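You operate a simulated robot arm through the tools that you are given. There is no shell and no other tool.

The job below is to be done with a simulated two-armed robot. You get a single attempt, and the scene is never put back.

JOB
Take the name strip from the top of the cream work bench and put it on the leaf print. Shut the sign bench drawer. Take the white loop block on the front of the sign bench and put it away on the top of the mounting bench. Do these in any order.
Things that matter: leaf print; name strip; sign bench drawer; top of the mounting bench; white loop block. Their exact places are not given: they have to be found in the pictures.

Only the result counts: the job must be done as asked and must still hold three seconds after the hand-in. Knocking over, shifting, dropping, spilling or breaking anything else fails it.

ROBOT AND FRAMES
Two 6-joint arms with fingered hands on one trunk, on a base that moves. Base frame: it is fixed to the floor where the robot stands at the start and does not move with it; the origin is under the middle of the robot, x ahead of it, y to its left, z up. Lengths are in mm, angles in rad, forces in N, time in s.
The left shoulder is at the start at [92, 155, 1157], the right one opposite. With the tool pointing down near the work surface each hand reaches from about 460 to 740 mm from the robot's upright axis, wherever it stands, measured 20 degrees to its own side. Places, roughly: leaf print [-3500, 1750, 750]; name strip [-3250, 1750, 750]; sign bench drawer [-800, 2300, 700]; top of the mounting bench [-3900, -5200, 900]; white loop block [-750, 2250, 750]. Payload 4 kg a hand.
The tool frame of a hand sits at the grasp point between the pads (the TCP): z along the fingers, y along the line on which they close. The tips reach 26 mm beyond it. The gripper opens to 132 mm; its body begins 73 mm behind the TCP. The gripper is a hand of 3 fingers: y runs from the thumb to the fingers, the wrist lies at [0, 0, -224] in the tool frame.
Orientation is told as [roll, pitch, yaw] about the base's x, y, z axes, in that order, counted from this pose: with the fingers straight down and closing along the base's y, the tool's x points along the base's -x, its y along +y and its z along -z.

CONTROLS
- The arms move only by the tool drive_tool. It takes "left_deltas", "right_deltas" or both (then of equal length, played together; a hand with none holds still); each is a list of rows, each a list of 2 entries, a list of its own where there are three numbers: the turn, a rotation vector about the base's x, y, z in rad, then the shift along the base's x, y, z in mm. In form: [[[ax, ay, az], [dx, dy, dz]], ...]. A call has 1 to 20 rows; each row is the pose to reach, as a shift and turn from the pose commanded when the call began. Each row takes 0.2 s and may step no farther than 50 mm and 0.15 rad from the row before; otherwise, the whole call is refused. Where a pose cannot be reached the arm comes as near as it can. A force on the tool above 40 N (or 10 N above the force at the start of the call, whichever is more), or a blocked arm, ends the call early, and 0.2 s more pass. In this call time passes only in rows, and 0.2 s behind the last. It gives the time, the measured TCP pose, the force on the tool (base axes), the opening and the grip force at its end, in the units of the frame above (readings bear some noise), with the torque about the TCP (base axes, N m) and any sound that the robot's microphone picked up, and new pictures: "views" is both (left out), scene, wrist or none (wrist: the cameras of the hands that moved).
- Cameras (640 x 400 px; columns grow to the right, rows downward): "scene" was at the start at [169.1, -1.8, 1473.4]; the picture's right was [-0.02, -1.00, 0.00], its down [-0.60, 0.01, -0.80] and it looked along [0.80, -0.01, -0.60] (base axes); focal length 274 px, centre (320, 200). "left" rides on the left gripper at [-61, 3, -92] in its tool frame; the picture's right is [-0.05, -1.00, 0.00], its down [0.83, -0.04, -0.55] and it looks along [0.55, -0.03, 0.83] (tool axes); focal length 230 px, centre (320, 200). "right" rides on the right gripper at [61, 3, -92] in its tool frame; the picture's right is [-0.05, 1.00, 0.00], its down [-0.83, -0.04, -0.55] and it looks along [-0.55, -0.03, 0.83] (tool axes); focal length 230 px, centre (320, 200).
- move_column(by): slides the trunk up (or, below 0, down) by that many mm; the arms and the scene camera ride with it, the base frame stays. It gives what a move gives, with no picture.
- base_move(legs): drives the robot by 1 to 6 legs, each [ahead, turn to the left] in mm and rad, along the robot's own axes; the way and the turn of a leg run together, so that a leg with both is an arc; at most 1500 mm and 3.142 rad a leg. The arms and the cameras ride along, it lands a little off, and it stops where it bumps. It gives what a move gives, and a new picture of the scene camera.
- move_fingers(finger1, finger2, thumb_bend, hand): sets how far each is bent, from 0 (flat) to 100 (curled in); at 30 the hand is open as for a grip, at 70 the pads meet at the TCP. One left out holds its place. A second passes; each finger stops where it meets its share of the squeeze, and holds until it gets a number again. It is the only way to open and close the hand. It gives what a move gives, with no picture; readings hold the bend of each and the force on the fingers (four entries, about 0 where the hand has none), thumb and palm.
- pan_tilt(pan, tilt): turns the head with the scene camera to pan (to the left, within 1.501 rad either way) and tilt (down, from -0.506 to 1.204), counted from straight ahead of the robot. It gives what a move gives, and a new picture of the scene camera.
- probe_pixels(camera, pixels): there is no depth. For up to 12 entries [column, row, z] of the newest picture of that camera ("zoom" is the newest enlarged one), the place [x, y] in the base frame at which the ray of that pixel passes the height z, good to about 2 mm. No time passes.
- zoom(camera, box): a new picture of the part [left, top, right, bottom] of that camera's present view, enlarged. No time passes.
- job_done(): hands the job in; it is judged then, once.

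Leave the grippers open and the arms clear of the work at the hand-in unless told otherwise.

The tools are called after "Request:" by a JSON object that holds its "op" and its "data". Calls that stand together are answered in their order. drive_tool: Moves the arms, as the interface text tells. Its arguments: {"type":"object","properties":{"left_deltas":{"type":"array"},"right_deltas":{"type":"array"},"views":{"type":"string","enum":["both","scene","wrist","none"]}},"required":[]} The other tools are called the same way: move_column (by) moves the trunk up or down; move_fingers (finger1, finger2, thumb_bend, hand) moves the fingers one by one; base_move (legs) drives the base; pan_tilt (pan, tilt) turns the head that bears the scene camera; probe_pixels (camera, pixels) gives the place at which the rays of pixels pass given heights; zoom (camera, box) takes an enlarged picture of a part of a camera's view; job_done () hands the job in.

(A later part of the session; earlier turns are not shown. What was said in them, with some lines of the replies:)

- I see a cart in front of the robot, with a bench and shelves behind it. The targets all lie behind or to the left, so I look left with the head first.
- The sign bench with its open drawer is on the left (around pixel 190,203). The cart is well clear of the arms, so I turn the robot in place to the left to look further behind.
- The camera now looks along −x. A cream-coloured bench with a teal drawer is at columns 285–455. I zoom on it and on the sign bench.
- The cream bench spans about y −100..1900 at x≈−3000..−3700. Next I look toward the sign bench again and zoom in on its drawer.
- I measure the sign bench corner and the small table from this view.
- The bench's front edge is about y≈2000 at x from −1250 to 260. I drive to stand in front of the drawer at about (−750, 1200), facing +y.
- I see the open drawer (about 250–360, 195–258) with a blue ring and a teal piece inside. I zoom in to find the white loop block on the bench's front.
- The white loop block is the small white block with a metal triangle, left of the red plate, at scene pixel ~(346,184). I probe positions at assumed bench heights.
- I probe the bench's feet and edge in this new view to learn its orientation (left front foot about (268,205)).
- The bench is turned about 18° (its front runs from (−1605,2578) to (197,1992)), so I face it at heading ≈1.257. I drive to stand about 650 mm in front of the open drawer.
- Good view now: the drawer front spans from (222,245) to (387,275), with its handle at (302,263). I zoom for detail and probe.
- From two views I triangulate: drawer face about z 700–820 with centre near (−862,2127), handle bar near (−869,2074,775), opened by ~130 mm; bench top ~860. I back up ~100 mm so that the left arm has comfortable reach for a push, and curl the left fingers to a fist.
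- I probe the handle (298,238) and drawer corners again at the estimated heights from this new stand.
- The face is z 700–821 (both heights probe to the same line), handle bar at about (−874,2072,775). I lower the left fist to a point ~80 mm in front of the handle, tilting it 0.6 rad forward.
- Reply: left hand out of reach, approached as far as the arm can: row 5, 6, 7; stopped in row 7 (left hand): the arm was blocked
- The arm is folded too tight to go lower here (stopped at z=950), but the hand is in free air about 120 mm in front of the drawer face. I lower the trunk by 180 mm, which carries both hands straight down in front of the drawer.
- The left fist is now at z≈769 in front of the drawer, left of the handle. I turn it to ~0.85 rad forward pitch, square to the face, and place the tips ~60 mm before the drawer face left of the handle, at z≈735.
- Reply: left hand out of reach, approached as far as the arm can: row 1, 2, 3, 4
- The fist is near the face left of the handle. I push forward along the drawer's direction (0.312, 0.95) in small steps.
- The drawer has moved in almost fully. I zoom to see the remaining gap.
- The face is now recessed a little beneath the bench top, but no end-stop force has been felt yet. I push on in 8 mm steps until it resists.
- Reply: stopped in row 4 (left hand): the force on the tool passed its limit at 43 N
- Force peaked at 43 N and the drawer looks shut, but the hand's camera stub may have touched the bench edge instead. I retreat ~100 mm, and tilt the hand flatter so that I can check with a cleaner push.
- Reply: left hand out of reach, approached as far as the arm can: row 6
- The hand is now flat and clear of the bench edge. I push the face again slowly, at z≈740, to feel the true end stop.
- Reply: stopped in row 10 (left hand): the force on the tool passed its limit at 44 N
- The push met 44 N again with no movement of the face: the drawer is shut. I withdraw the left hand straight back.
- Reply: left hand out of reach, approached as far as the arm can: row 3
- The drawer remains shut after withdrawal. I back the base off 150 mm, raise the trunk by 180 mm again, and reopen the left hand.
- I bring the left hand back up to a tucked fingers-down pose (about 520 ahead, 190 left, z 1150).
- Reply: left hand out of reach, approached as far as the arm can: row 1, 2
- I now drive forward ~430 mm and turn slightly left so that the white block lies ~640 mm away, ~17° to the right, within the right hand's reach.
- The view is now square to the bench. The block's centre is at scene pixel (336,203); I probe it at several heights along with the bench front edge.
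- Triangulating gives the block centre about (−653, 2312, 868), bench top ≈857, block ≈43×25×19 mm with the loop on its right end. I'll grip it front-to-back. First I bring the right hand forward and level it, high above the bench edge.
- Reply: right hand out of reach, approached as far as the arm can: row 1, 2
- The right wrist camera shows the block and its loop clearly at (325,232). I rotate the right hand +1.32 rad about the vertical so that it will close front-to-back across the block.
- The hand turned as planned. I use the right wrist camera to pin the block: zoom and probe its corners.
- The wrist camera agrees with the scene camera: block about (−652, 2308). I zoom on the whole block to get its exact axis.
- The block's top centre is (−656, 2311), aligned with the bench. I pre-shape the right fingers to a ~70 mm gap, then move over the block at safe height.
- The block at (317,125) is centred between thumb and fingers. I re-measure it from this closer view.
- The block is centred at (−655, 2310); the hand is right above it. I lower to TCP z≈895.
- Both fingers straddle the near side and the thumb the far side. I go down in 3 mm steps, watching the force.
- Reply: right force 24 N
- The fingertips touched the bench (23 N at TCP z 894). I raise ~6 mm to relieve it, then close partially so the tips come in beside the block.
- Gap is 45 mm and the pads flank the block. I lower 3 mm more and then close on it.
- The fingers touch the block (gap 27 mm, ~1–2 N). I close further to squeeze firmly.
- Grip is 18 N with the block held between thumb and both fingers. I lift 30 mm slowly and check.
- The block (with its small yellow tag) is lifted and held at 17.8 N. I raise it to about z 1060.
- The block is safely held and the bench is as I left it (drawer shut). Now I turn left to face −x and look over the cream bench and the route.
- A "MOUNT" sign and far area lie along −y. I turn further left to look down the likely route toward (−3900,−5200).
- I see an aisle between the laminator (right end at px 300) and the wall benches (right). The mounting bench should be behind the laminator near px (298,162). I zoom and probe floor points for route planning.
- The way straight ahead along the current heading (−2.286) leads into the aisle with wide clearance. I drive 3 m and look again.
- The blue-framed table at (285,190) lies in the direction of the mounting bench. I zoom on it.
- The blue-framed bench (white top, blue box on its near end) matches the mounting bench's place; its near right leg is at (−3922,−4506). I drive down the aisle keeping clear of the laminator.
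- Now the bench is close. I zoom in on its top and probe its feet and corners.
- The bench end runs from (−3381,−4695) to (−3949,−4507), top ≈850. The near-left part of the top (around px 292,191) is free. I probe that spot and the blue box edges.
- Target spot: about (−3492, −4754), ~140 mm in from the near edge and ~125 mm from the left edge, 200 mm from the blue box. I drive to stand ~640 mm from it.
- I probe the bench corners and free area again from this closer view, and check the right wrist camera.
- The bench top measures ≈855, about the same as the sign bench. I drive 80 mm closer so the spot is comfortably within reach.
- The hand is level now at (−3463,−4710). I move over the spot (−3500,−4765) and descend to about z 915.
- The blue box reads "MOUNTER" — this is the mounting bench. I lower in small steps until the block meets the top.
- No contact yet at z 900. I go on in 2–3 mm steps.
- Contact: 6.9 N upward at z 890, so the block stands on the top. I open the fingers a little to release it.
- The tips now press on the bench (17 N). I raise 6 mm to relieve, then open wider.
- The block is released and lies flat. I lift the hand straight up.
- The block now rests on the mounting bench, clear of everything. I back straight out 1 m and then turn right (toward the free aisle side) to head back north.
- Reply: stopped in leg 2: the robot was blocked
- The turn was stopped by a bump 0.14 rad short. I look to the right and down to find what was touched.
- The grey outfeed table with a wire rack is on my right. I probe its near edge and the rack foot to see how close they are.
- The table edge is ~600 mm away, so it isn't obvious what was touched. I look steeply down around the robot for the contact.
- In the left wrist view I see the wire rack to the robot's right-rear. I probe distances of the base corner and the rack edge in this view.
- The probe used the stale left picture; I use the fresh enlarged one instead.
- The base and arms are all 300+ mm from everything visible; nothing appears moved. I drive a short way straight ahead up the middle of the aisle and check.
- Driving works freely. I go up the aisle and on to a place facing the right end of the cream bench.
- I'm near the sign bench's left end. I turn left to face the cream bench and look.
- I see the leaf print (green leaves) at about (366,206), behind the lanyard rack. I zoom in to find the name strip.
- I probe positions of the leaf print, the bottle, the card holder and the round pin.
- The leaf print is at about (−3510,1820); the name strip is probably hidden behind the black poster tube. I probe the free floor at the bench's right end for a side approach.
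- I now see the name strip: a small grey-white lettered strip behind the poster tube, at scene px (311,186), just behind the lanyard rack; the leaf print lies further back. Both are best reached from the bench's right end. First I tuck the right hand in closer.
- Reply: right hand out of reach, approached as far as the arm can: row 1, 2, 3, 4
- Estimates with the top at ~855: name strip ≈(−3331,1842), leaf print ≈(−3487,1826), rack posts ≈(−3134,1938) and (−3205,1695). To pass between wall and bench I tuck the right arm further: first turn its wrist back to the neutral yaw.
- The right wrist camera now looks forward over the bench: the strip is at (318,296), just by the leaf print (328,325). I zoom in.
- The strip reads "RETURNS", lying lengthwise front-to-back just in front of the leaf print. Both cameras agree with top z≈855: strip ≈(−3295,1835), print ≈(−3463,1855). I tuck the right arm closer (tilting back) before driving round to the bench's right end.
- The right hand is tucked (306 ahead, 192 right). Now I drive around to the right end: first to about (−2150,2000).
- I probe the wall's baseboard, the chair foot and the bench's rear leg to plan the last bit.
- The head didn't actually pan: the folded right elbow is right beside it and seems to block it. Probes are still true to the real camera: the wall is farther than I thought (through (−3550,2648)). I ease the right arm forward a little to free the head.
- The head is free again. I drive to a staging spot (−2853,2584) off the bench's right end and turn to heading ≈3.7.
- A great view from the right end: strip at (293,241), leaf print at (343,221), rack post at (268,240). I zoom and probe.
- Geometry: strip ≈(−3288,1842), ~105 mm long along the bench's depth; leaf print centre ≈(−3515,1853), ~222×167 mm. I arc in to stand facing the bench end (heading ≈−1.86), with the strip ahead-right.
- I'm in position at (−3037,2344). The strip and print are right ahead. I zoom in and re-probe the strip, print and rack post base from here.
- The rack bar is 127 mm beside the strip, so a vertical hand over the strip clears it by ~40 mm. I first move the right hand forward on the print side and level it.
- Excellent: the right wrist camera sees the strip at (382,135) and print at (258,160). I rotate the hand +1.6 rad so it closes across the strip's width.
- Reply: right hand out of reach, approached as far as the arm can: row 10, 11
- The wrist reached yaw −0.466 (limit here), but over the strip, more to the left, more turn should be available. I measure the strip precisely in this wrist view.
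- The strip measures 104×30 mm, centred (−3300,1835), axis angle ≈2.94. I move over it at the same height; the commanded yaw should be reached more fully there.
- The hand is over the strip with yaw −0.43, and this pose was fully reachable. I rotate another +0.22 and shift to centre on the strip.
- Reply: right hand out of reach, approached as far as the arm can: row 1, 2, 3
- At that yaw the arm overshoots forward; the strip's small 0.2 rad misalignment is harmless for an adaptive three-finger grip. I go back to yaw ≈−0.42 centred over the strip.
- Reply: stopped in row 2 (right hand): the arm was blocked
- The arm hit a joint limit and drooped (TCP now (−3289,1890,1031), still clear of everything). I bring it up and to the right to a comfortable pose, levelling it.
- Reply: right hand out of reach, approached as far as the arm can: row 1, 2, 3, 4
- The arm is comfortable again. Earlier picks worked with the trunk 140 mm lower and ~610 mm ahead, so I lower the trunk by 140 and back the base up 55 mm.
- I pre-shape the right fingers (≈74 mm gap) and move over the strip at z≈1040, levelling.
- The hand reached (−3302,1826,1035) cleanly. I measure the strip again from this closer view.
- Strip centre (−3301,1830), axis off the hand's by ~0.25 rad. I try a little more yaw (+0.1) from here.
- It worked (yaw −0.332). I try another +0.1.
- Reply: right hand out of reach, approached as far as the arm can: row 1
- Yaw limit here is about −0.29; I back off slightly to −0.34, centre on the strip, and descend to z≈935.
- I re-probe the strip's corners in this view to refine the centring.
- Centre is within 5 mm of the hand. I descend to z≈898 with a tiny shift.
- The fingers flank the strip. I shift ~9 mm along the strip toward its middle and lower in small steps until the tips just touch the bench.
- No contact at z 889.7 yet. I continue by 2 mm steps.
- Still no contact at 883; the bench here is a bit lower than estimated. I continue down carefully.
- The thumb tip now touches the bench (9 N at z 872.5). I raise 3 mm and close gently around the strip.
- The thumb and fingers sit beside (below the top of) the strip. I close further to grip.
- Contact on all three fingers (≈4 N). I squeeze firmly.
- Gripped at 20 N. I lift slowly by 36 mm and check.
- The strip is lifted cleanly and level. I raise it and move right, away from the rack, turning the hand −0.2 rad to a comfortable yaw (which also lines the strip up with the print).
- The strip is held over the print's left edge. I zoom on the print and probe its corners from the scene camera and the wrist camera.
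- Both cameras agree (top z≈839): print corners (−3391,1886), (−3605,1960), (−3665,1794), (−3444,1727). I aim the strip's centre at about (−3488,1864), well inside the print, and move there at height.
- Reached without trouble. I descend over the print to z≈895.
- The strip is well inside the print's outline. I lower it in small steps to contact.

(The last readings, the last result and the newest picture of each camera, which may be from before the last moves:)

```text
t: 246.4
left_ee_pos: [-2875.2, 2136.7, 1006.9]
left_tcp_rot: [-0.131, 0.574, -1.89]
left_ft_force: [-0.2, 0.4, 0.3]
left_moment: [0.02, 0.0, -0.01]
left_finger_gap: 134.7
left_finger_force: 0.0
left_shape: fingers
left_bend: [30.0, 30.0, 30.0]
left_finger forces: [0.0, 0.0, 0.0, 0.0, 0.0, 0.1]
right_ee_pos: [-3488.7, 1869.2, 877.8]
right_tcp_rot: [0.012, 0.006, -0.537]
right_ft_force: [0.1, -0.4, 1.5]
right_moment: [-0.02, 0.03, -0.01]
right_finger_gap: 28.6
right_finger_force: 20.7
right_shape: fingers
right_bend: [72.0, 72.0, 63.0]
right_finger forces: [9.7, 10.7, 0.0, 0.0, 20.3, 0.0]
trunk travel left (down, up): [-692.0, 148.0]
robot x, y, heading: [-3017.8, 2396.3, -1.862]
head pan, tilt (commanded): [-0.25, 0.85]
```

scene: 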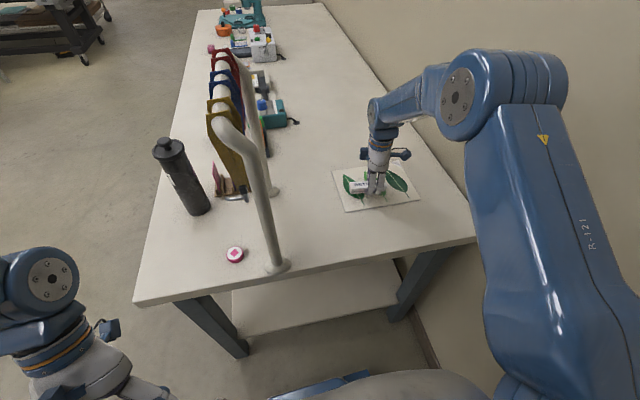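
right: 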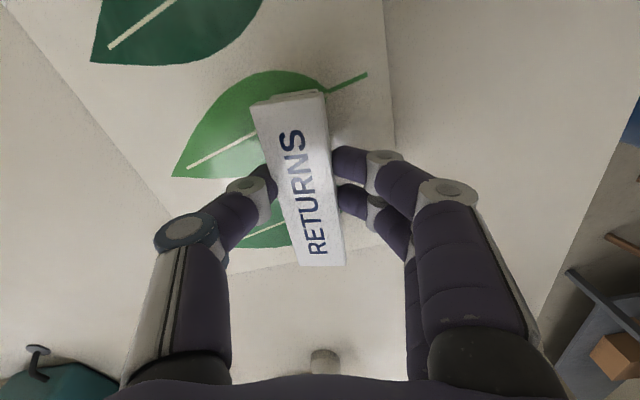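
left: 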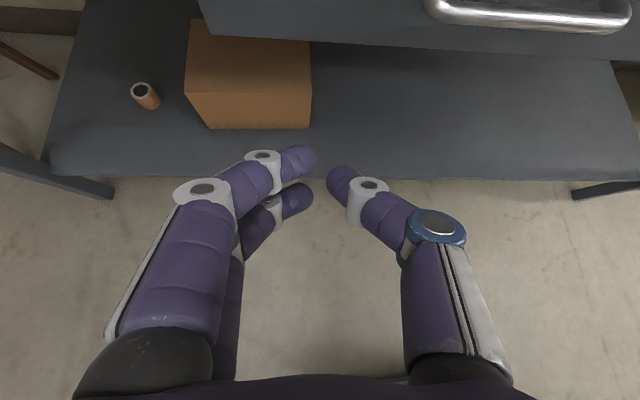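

A first hint of contact (1.5 N at 877.8). One more 1.5 mm step.

Request:
{"op": "drive_tool", "data": {"right_deltas": [[[0, 0, 0], [0, 0, -1.5]]], "views": "wrist"}}

Request:
{"op": "zoom", "data": {"camera": "scene", "box": [320, 140, 440, 225]}}

```text
t: 246.8
left_ee_pos: [-2873.7, 2136.7, 1006.6]
left_tcp_rot: [-0.132, 0.576, -1.889]
left_ft_force: [-0.7, -0.5, -0.3]
left_moment: [0.01, 0.0, -0.01]
left_finger_gap: 134.8
left_finger_force: 0.1
left_shape: fingers
left_bend: [30.0, 30.0, 30.0]
left_finger forces: [0.0, 0.1, 0.0, 0.1, 0.0, 0.0]
right_ee_pos: [-3489.2, 1868.3, 876.8]
right_tcp_rot: [0.011, 0.005, -0.538]
right_ft_force: [-0.7, -0.1, 7.2]
right_moment: [-0.07, 0.07, -0.04]
right_finger_gap: 28.6
right_finger_force: 20.4
right_shape: fingers
right_bend: [73.0, 72.0, 63.0]
right_finger forces: [10.2, 10.9, 0.0, 0.0, 20.1, 0.1]
trunk travel left (down, up): [-692.0, 148.0]
robot x, y, heading: [-3020.7, 2399.0, -1.861]
head pan, tilt (commanded): [-0.25, 0.85]
```

right: 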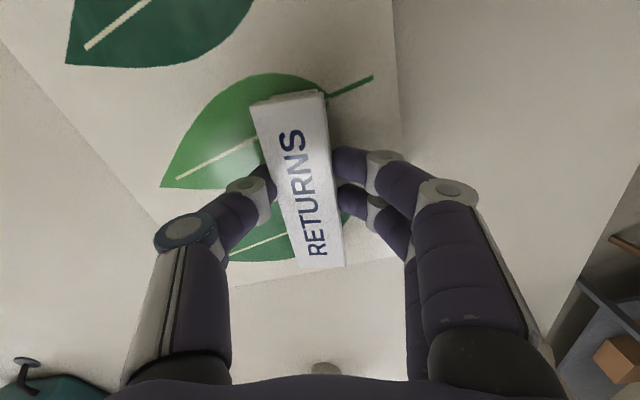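

```text
4.71 times, centred on (380, 182) of scene
```

zoom: 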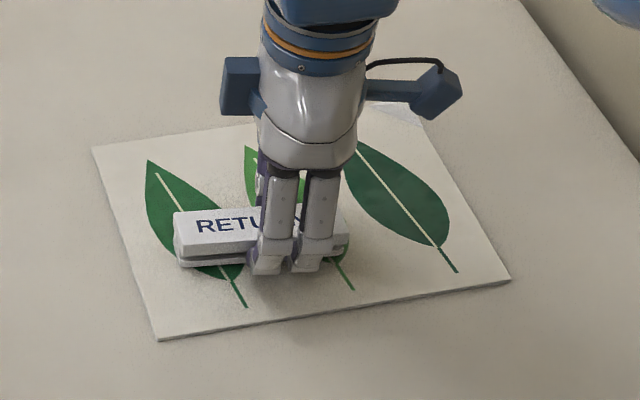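

The strip rests on the print (7 N). I open just enough to release it (to about 60/60/57), which at this height kept the tips off the surface before.

Request:
{"op": "move_fingers", "data": {"hand": "right", "finger1": 61, "finger2": 61, "thumb_bend": 57}}

Request:
{"op": "zoom", "data": {"camera": "right", "box": [140, 40, 460, 300]}}

```text
t: 247.8
left_ee_pos: [-2873.5, 2137.1, 1006.0]
left_tcp_rot: [-0.132, 0.574, -1.889]
left_ft_force: [-0.7, 0.6, -0.5]
left_moment: [0.02, 0.01, -0.01]
left_finger_gap: 134.6
left_finger_force: 0.0
left_shape: fingers
left_bend: [30.0, 30.0, 30.0]
left_finger forces: [0.1, 0.0, 0.0, 0.1, 0.0, 0.1]
right_ee_pos: [-3488.2, 1869.1, 876.7]
right_tcp_rot: [0.011, 0.004, -0.539]
right_ft_force: [-0.4, 0.9, 9.9]
right_moment: [-0.3, 0.16, -0.05]
right_finger_gap: 38.1
right_finger_force: 4.5
right_shape: fingers
right_bend: [61.0, 61.0, 57.0]
right_finger forces: [0.0, 0.1, 0.0, 0.0, 9.7, 0.0]
trunk travel left (down, up): [-692.0, 148.0]
robot x, y, heading: [-3020.0, 2398.0, -1.857]
head pan, tilt (commanded): [-0.25, 0.85]
```

```text
1.54 times, centred on (300, 170) of right
```

zoom: 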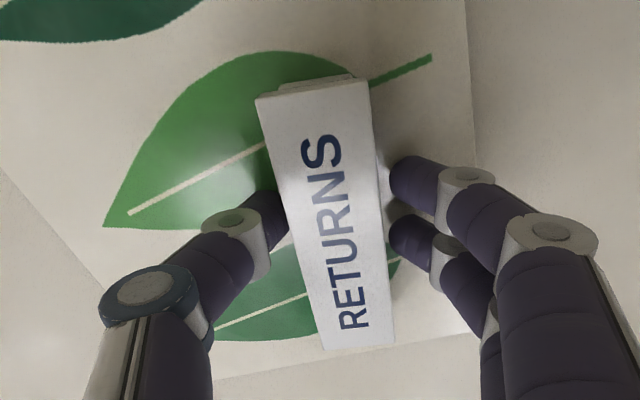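

The fingers are free; only the thumb tip presses lightly. I raise straight up in small steps.

Request:
{"op": "drive_tool", "data": {"right_deltas": [[[0, 0, 0], [0, 0, 2]], [[0, 0, 0], [0, 0, 5]], [[0, 0, 0], [0, 0, 9]]], "views": "wrist"}}

Request:
{"op": "zoom", "data": {"camera": "scene", "box": [320, 140, 440, 225]}}

```text
t: 248.6
left_ee_pos: [-2873.9, 2137.5, 1005.6]
left_tcp_rot: [-0.133, 0.575, -1.889]
left_ft_force: [0.0, 0.0, 0.9]
left_moment: [0.0, -0.01, 0.01]
left_finger_gap: 134.7
left_finger_force: 0.1
left_shape: fingers
left_bend: [30.0, 30.0, 30.0]
left_finger forces: [0.1, 0.1, 0.1, 0.1, 0.0, 0.0]
right_ee_pos: [-3488.5, 1868.7, 884.5]
right_tcp_rot: [0.013, 0.005, -0.538]
right_ft_force: [-0.1, 0.4, 0.1]
right_moment: [0.05, 0.01, -0.01]
right_finger_gap: 39.1
right_finger_force: 0.1
right_shape: fingers
right_bend: [61.0, 61.0, 56.0]
right_finger forces: [0.1, 0.1, 0.1, 0.0, 0.0, 0.0]
trunk travel left (down, up): [-692.0, 148.0]
robot x, y, heading: [-3021.2, 2397.7, -1.854]
head pan, tilt (commanded): [-0.25, 0.85]
```

right: 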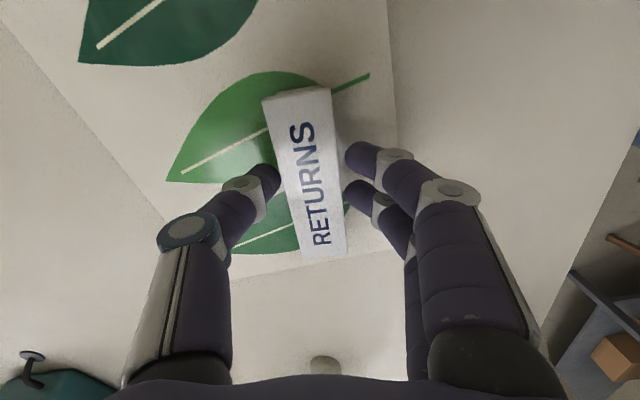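

```text
4.71 times, centred on (380, 182) of scene
```

zoom: 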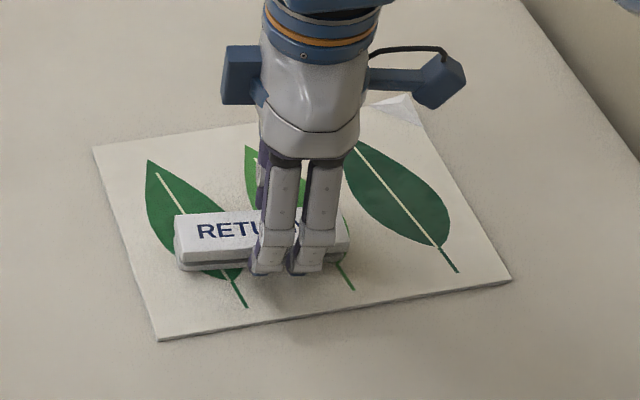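

The strip stays put on the print. I open a bit wider and lift the hand clear.

Request:
{"op": "move_fingers", "data": {"hand": "right", "finger1": 56, "finger2": 56, "thumb_bend": 54}}

Request:
{"op": "drive_tool", "data": {"right_deltas": [[[0, 0, 0], [0, 0, 15]], [[0, 0, 0], [0, 0, 40]], [[0, 0, 0], [0, 0, 80]], [[0, 0, 0], [0, 0, 120]], [[0, 0, 0], [0, 0, 160]]], "views": "both"}}

Request:
{"op": "zoom", "data": {"camera": "scene", "box": [300, 130, 440, 225]}}

```text
t: 249.6
left_ee_pos: [-2874.4, 2136.4, 1008.1]
left_tcp_rot: [-0.132, 0.575, -1.891]
left_ft_force: [0.0, 0.1, -0.6]
left_moment: [0.02, 0.02, -0.03]
left_finger_gap: 134.6
left_finger_force: 0.1
left_shape: fingers
left_bend: [30.0, 30.0, 30.0]
left_finger forces: [0.0, 0.0, 0.0, 0.0, 0.0, 0.0]
right_ee_pos: [-3488.2, 1867.6, 884.9]
right_tcp_rot: [0.015, 0.005, -0.538]
right_ft_force: [0.4, -0.4, 0.0]
right_moment: [0.02, 0.01, 0.0]
right_finger_gap: 50.5
right_finger_force: 0.1
right_shape: fingers
right_bend: [56.0, 56.0, 54.0]
right_finger forces: [0.0, 0.0, 0.1, 0.0, 0.1, 0.0]
trunk travel left (down, up): [-692.0, 148.0]
robot x, y, heading: [-3021.4, 2396.1, -1.855]
head pan, tilt (commanded): [-0.25, 0.85]
```

```text
t: 250.8
left_ee_pos: [-2874.1, 2136.4, 1006.6]
left_tcp_rot: [-0.133, 0.574, -1.889]
left_ft_force: [-0.7, 0.0, -0.7]
left_moment: [0.0, -0.02, -0.02]
left_finger_gap: 134.5
left_finger_force: 0.0
left_shape: fingers
left_bend: [30.0, 30.0, 30.0]
left_finger forces: [0.0, 0.0, 0.0, 0.0, 0.0, 0.0]
right_ee_pos: [-3490.0, 1871.5, 1045.9]
right_tcp_rot: [0.014, 0.005, -0.539]
right_ft_force: [-0.1, -0.5, 0.1]
right_moment: [-0.02, 0.0, 0.01]
right_finger_gap: 50.3
right_finger_force: 0.1
right_shape: fingers
right_bend: [56.0, 56.0, 54.0]
right_finger forces: [0.1, 0.1, 0.0, 0.0, 0.0, 0.1]
trunk travel left (down, up): [-692.0, 148.0]
robot x, y, heading: [-3020.6, 2396.2, -1.856]
head pan, tilt (commanded): [-0.25, 0.85]
```

scene: 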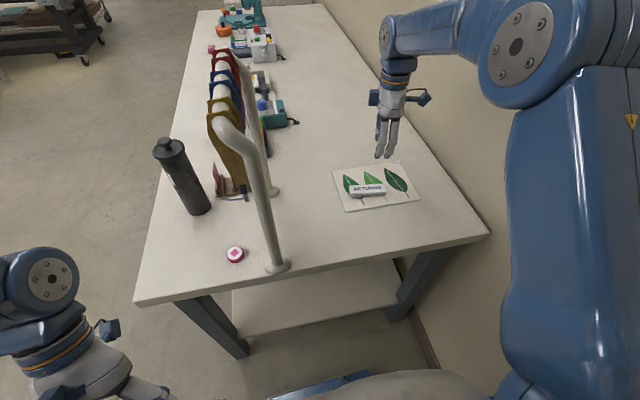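
right: 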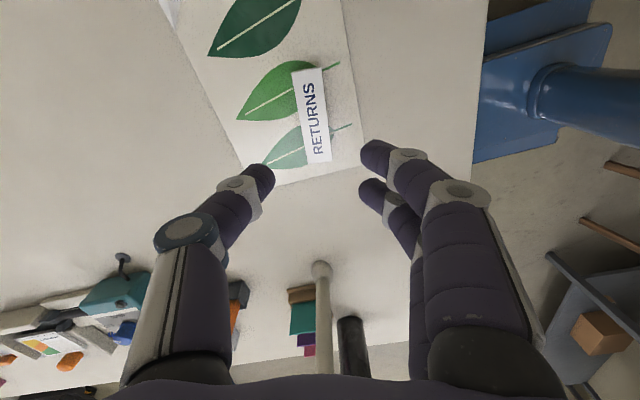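

```text
4.21 times, centred on (370, 178) of scene
```

zoom: 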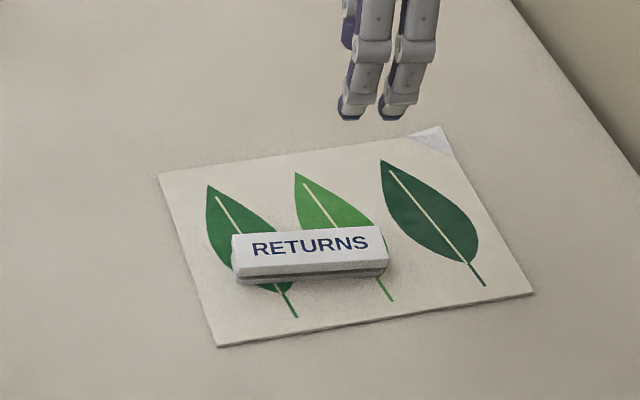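

The strip "RETURNS" lies fully on the leaf print, and the print hasn't moved. I back the base out 200 mm so the arm clears the bench, and open the right hand.

Request:
{"op": "base_move", "data": {"legs": [[-200, 0]]}}

Request:
{"op": "move_fingers", "data": {"hand": "right", "finger1": 30, "finger2": 30, "thumb_bend": 30}}

Request:
{"op": "pan_tilt", "data": {"pan": -0.1, "tilt": 0.7}}

Request:
{"op": "zoom", "data": {"camera": "scene", "box": [180, 60, 460, 260]}}

Request:
{"op": "pan_tilt", "data": {"pan": 1.5, "tilt": 0.4}}

```text
t: 251.8
left_ee_pos: [-2856.5, 2193.0, 1004.0]
left_tcp_rot: [-0.13, 0.59, -1.89]
left_ft_force: [0.0, 0.7, -1.0]
left_moment: [-0.15, 0.03, 0.01]
left_finger_gap: 134.5
left_finger_force: 0.1
left_shape: fingers
left_bend: [30.0, 30.0, 30.0]
left_finger forces: [0.0, 0.1, 0.1, 0.0, 0.0, 0.0]
right_ee_pos: [-3472.0, 1927.7, 1034.7]
right_tcp_rot: [0.027, 0.008, -0.535]
right_ft_force: [-0.1, 0.6, -1.1]
right_moment: [-0.17, 0.04, 0.0]
right_finger_gap: 51.2
right_finger_force: 0.1
right_shape: fingers
right_bend: [56.0, 56.0, 54.0]
right_finger forces: [0.0, 0.0, 0.0, 0.0, 0.1, 0.0]
trunk travel left (down, up): [-692.0, 148.0]
robot x, y, heading: [-3004.0, 2464.4, -1.856]
head pan, tilt (commanded): [-0.25, 0.85]
stopped in leg 1: the robot was blocked; the commanded pose is now the measured one
```

scene: 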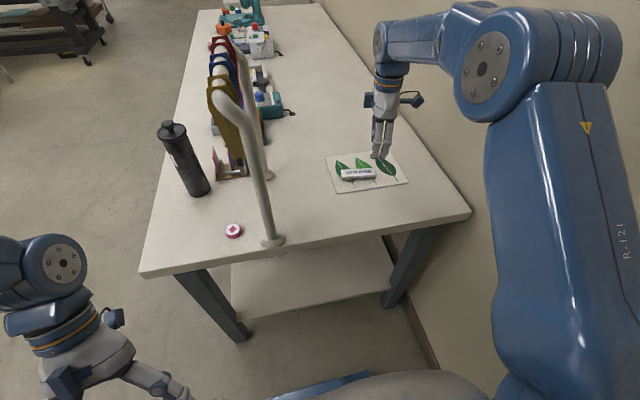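

```text
t: 252.8
left_ee_pos: [-2857.6, 2190.9, 1002.9]
left_tcp_rot: [-0.13, 0.58, -1.889]
left_ft_force: [-0.4, -1.3, -0.4]
left_moment: [0.12, -0.03, -0.05]
left_finger_gap: 134.6
left_finger_force: 0.1
left_shape: fingers
left_bend: [30.0, 30.0, 30.0]
left_finger forces: [0.0, 0.1, 0.0, 0.0, 0.1, 0.0]
right_ee_pos: [-3469.9, 1932.1, 1039.6]
right_tcp_rot: [0.024, 0.009, -0.536]
right_ft_force: [-0.5, 0.8, -0.4]
right_moment: [0.01, 0.02, 0.01]
right_finger_gap: 133.7
right_finger_force: 0.1
right_shape: fingers
right_bend: [30.0, 30.0, 30.0]
right_finger forces: [0.0, 0.0, 0.0, 0.0, 0.0, 0.1]
trunk travel left (down, up): [-692.0, 148.0]
robot x, y, heading: [-3000.1, 2464.0, -1.858]
head pan, tilt (commanded): [-0.25, 0.85]
```

```text
t: 253.6
left_ee_pos: [-2854.5, 2201.6, 1005.4]
left_tcp_rot: [-0.132, 0.569, -1.884]
left_ft_force: [-0.5, -0.7, -0.7]
left_moment: [0.0, -0.01, 0.01]
left_finger_gap: 134.6
left_finger_force: 0.2
left_shape: fingers
left_bend: [30.0, 30.0, 30.0]
left_finger forces: [0.0, 0.0, 0.1, 0.0, 0.0, 0.0]
right_ee_pos: [-3466.4, 1945.0, 1049.0]
right_tcp_rot: [0.007, 0.002, -0.534]
right_ft_force: [-0.3, 1.0, -0.1]
right_moment: [0.02, -0.03, -0.02]
right_finger_gap: 134.2
right_finger_force: 0.1
right_shape: fingers
right_bend: [30.0, 30.0, 30.0]
right_finger forces: [0.0, 0.1, 0.0, 0.1, 0.1, 0.0]
trunk travel left (down, up): [-692.0, 148.0]
robot x, y, heading: [-3000.3, 2467.6, -1.858]
head pan, tilt (commanded): [-0.099, 0.7]
```

scene: 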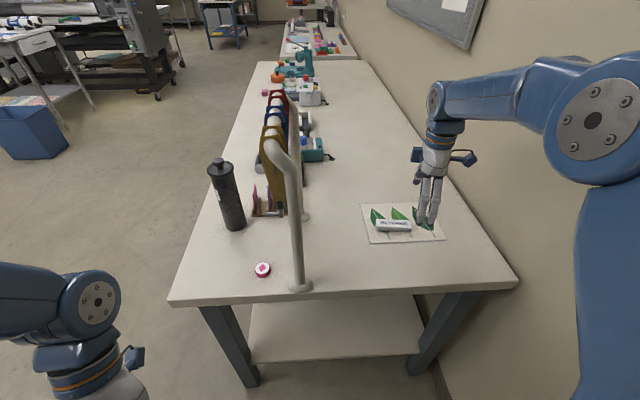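

```text
2.00 times, centred on (320, 160) of scene
```

zoom: 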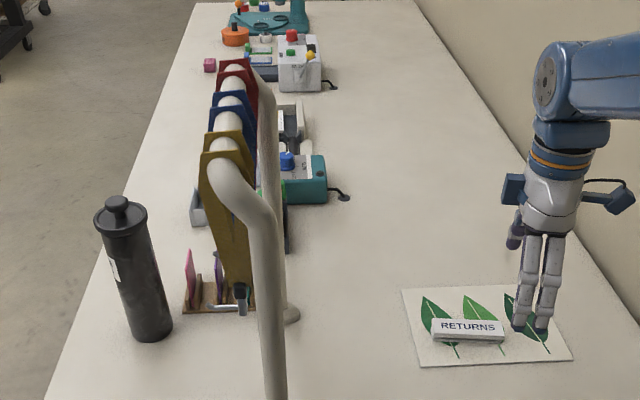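

```text
t: 255.2
left_ee_pos: [-2854.8, 2201.6, 1005.5]
left_tcp_rot: [-0.131, 0.569, -1.886]
left_ft_force: [-0.3, 0.1, 0.9]
left_moment: [-0.01, 0.04, 0.0]
left_finger_gap: 134.5
left_finger_force: 0.1
left_shape: fingers
left_bend: [30.0, 30.0, 30.0]
left_finger forces: [0.1, 0.0, 0.0, 0.0, 0.0, 0.0]
right_ee_pos: [-3466.8, 1945.2, 1048.8]
right_tcp_rot: [0.009, 0.004, -0.535]
right_ft_force: [0.4, -0.7, -0.1]
right_moment: [-0.02, 0.01, 0.01]
right_finger_gap: 133.8
right_finger_force: 0.1
right_shape: fingers
right_bend: [30.0, 30.0, 30.0]
right_finger forces: [0.0, 0.0, 0.0, 0.0, 0.0, 0.0]
trunk travel left (down, up): [-692.0, 148.0]
robot x, y, heading: [-3004.6, 2467.1, -1.855]
head pan, tilt (commanded): [1.499, 0.4]
```

scene: 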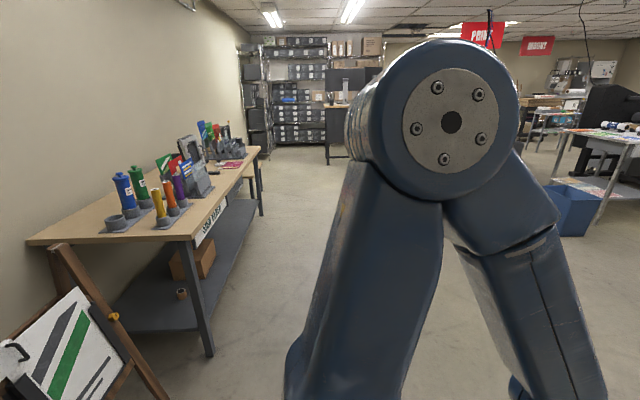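

Backing stopped after ~70 mm: something behind blocks the robot. The left wrist camera looks backward, so I check it, and probe the easel here.

Request:
{"op": "zoom", "data": {"camera": "left", "box": [0, 0, 640, 400]}}

Request:
{"op": "probe_pixels", "data": {"camera": "scene", "pixels": [[165, 398, 0], [60, 250, 1200], [60, 250, 1000], [212, 355, 0], [110, 320, 700]]}}

Request:
{"op": "pan_tilt", "data": {"pan": 1.5, "tilt": 1.0}}

Request:
{"op": "pan_tilt", "data": {"pan": -1.5, "tilt": 0.8}}

```text
1.00 times, centred on (320, 200) of left (not enlarged: the box is as wide or as high as the picture)
```

zoom: 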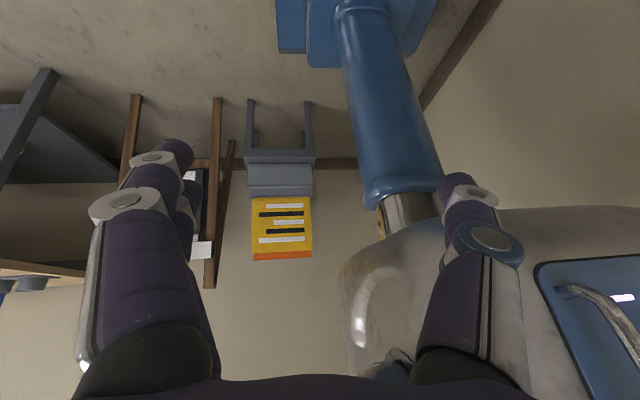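

```text
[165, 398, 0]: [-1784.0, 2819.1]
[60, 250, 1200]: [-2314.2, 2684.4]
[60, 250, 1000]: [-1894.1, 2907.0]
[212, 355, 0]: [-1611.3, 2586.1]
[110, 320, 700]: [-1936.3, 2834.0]
```

```text
t: 256.2
left_ee_pos: [-2855.5, 2202.1, 1005.4]
left_tcp_rot: [-0.13, 0.567, -1.886]
left_ft_force: [0.3, 0.0, 0.2]
left_moment: [0.01, -0.03, 0.0]
left_finger_gap: 134.4
left_finger_force: 0.0
left_shape: fingers
left_bend: [30.0, 30.0, 30.0]
left_finger forces: [0.0, 0.1, 0.0, 0.0, 0.0, 0.0]
right_ee_pos: [-3466.2, 1945.2, 1049.3]
right_tcp_rot: [0.008, 0.003, -0.533]
right_ft_force: [0.0, 0.3, -0.5]
right_moment: [-0.01, 0.01, -0.02]
right_finger_gap: 134.1
right_finger_force: 0.0
right_shape: fingers
right_bend: [30.0, 30.0, 30.0]
right_finger forces: [0.0, 0.0, 0.0, 0.0, 0.0, 0.0]
trunk travel left (down, up): [-692.0, 148.0]
robot x, y, heading: [-3002.4, 2466.9, -1.86]
head pan, tilt (commanded): [1.499, 1.0]
```

scene: 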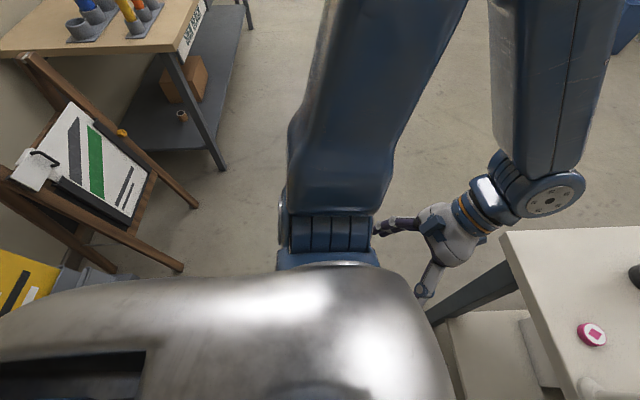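

```text
t: 258.8
left_ee_pos: [-2855.8, 2202.3, 1005.6]
left_tcp_rot: [-0.131, 0.566, -1.884]
left_ft_force: [0.3, -0.2, -0.3]
left_moment: [0.01, 0.01, 0.01]
left_finger_gap: 134.4
left_finger_force: 0.1
left_shape: fingers
left_bend: [30.0, 30.0, 30.0]
left_finger forces: [0.0, 0.0, 0.0, 0.0, 0.0, 0.0]
right_ee_pos: [-3465.6, 1945.4, 1050.0]
right_tcp_rot: [0.009, 0.002, -0.533]
right_ft_force: [0.3, -0.7, 0.4]
right_moment: [0.0, -0.02, -0.03]
right_finger_gap: 134.2
right_finger_force: 0.1
right_shape: fingers
right_bend: [30.0, 30.0, 30.0]
right_finger forces: [0.0, 0.1, 0.1, 0.0, 0.0, 0.1]
trunk travel left (down, up): [-692.0, 148.0]
robot x, y, heading: [-3002.8, 2469.0, -1.854]
head pan, tilt (commanded): [-1.499, 0.799]
```

scene: 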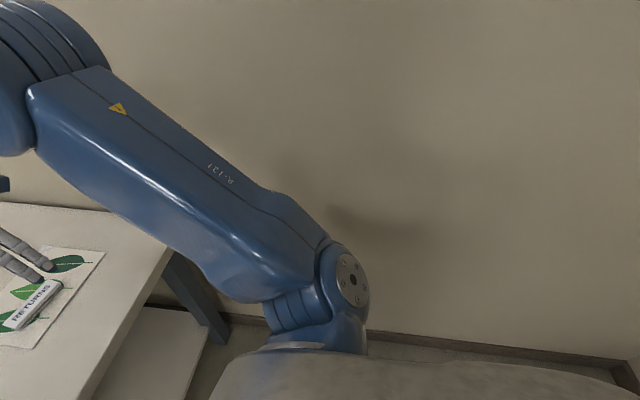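

The rear view (left wrist) shows the easel and the chair behind the base. I probe their distances from the base in that view.

Request:
{"op": "zoom", "data": {"camera": "left", "box": [120, 0, 500, 240]}}

Request:
{"op": "probe_pixels", "data": {"camera": "zoom", "pixels": [[219, 167, 0], [315, 170, 0], [160, 165, 0], [262, 88, 100], [500, 80, 100], [262, 88, 200], [500, 85, 200], [210, 270, 450], [325, 270, 450], [25, 160, 0]]}}

```text
1.67 times, centred on (310, 120) of left
```

zoom: 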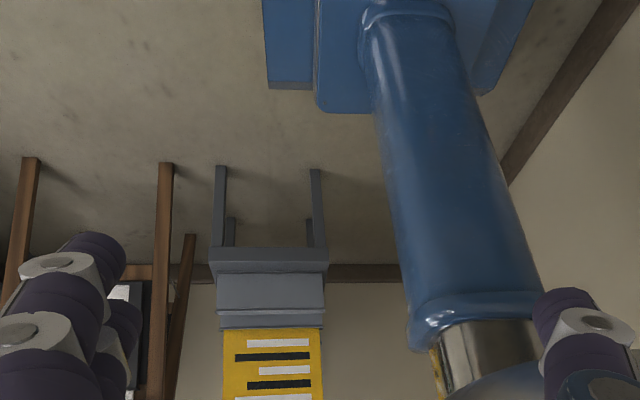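

```text
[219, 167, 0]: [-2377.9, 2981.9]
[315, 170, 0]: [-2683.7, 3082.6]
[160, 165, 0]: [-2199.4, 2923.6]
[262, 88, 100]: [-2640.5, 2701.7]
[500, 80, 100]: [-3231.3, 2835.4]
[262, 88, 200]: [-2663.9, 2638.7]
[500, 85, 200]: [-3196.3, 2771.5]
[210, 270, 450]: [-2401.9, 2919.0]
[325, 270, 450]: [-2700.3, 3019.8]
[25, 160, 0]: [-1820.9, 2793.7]
```

No obstacle is visible near the base's rear (chair ≥300 mm away, unchanged). I check the right-hand side floor and wall too.

Request:
{"op": "pan_tilt", "data": {"pan": -1.5, "tilt": 1.2}}

Request:
{"op": "zoom", "data": {"camera": "left", "box": [380, 0, 640, 220]}}

Request:
{"op": "probe_pixels", "data": {"camera": "zoom", "pixels": [[130, 250, 0], [200, 130, 0], [280, 10, 0]]}}

```text
t: 259.7
left_ee_pos: [-2855.1, 2202.1, 1005.1]
left_tcp_rot: [-0.13, 0.568, -1.886]
left_ft_force: [0.9, 0.0, 0.5]
left_moment: [0.04, -0.03, -0.01]
left_finger_gap: 134.4
left_finger_force: 0.1
left_shape: fingers
left_bend: [30.0, 30.0, 30.0]
left_finger forces: [0.0, 0.1, 0.0, 0.0, 0.1, 0.0]
right_ee_pos: [-3466.4, 1944.8, 1049.7]
right_tcp_rot: [0.009, 0.002, -0.533]
right_ft_force: [-0.3, -0.3, 0.3]
right_moment: [-0.01, -0.01, 0.01]
right_finger_gap: 134.0
right_finger_force: 0.0
right_shape: fingers
right_bend: [30.0, 30.0, 30.0]
right_finger forces: [0.0, 0.1, 0.1, 0.1, 0.0, 0.1]
trunk travel left (down, up): [-692.0, 148.0]
robot x, y, heading: [-3001.0, 2462.5, -1.856]
head pan, tilt (commanded): [-1.499, 1.201]
```

scene: 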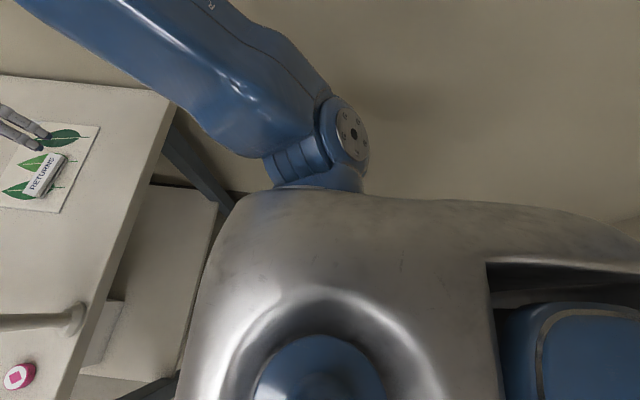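

```text
1.82 times, centred on (510, 110) of left
```

zoom: 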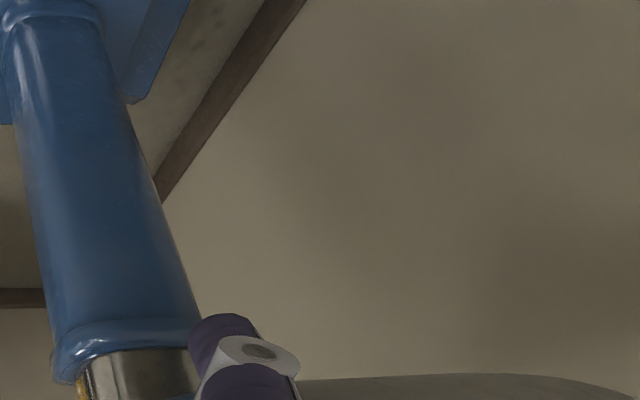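

```text
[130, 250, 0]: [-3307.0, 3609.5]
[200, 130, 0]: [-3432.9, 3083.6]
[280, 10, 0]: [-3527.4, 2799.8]
```

Nothing around the robot appears touched or moved. I retract the right arm up and back, off the bench.

Request:
{"op": "drive_tool", "data": {"right_deltas": [[[0, 0, 0], [5, 10, 40]], [[0, 0, 0], [30, 40, 65]], [[0, 0, 0], [58, 76, 80]], [[0, 0, 0], [88, 114, 90]], [[0, 0, 0], [112, 146, 95]]], "views": "both"}}

Request:
{"op": "pan_tilt", "data": {"pan": -0.15, "tilt": 0.75}}

Request:
{"op": "zoom", "data": {"camera": "scene", "box": [180, 60, 520, 300]}}

```text
t: 260.9
left_ee_pos: [-2854.4, 2203.0, 1007.0]
left_tcp_rot: [-0.131, 0.567, -1.888]
left_ft_force: [0.2, -0.7, -0.3]
left_moment: [0.02, 0.05, -0.05]
left_finger_gap: 134.4
left_finger_force: 0.0
left_shape: fingers
left_bend: [30.0, 30.0, 30.0]
left_finger forces: [0.1, 0.0, 0.1, 0.0, 0.0, 0.0]
right_ee_pos: [-3356.3, 2094.3, 1128.3]
right_tcp_rot: [0.057, -0.003, -0.54]
right_ft_force: [1.2, 0.2, 0.8]
right_moment: [-0.02, -0.02, 0.0]
right_finger_gap: 134.2
right_finger_force: 0.0
right_shape: fingers
right_bend: [30.0, 30.0, 30.0]
right_finger forces: [0.0, 0.0, 0.1, 0.0, 0.0, 0.1]
trunk travel left (down, up): [-692.0, 148.0]
robot x, y, heading: [-2999.1, 2464.6, -1.857]
head pan, tilt (commanded): [-1.499, 1.201]
```

scene: 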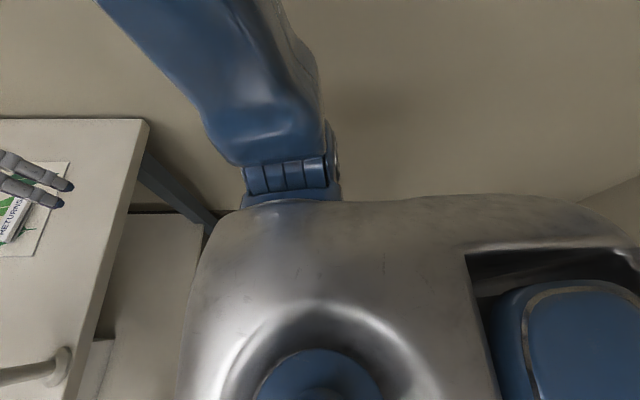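
right: 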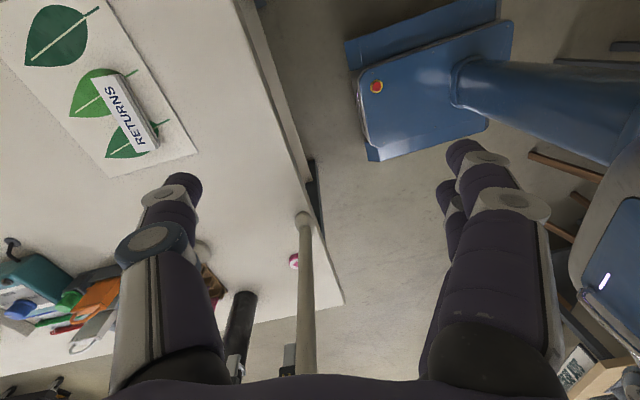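

```text
t: 262.4
left_ee_pos: [-2855.2, 2202.5, 1004.5]
left_tcp_rot: [-0.13, 0.566, -1.886]
left_ft_force: [0.0, 0.1, -0.6]
left_moment: [-0.01, 0.02, 0.0]
left_finger_gap: 134.5
left_finger_force: 0.2
left_shape: fingers
left_bend: [30.0, 30.0, 30.0]
left_finger forces: [0.0, 0.0, 0.0, 0.0, 0.1, 0.0]
right_ee_pos: [-3356.9, 2091.6, 1129.1]
right_tcp_rot: [0.057, 0.0, -0.536]
right_ft_force: [0.2, 0.8, -0.5]
right_moment: [-0.02, -0.03, 0.0]
right_finger_gap: 134.4
right_finger_force: 0.1
right_shape: fingers
right_bend: [30.0, 30.0, 30.0]
right_finger forces: [0.0, 0.0, 0.1, 0.0, 0.0, 0.0]
trunk travel left (down, up): [-692.0, 148.0]
robot x, y, heading: [-3000.7, 2467.2, -1.862]
head pan, tilt (commanded): [-0.15, 0.75]
```

scene: 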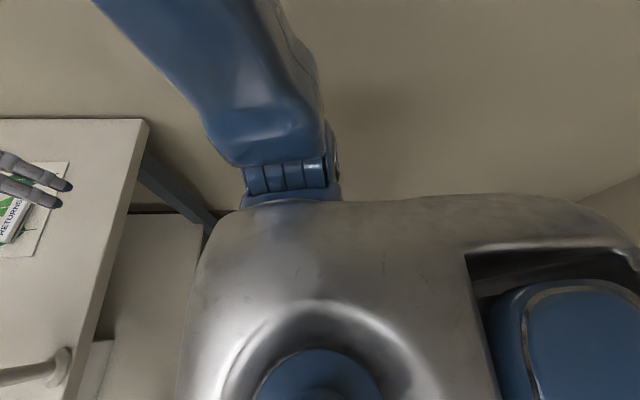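

```text
1.67 times, centred on (350, 180) of scene
```

zoom: 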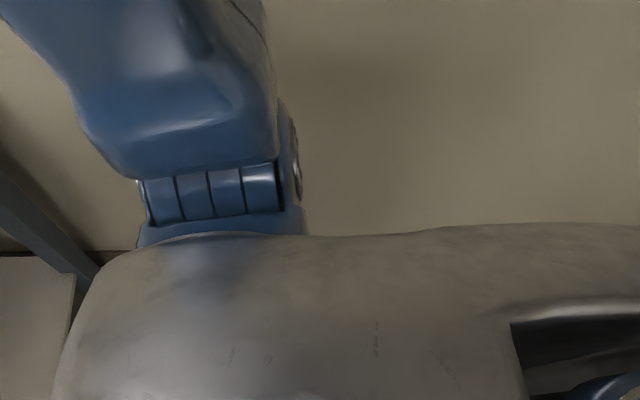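

The strip lies on the leaf print (wrist view, around (125,120)), the hand is off the bench and both grippers are open (134 mm). The drawer was pushed to its end stop, and the white loop block rests on the mounting bench. All three jobs are done, so I hand in.

Request:
{"op": "job_done", "data": {}}

```text
The job is handed in.
```

I did all three tasks and handed the job in; no verdict has come back yet.

- **Name strip:** the "RETURNS" strip lies fully inside the leaf print on the cream bench. The last wrist view shows it there, and the print did not visibly move.
- **Sign bench drawer:** I pushed it in until it stopped at about 44 N, twice, with no further movement of the front. It still looked shut after I withdrew the hand and backed away. I did not get a clear look at it again before hand-in.
- **White loop block:** it rests flat on the top of the mounting bench, to the left of the mounter unit and clear of everything else.

**Unexplained stops:** the base stopped twice with a "blocked" report. The first was while turning near the laminator, the second while backing off from the cream bench. I could not find what it touched either time. The surroundings I could see looked unmoved, but I cannot rule out that something was nudged.

Both grippers are open, and the right arm is off the bench edge, well above it.
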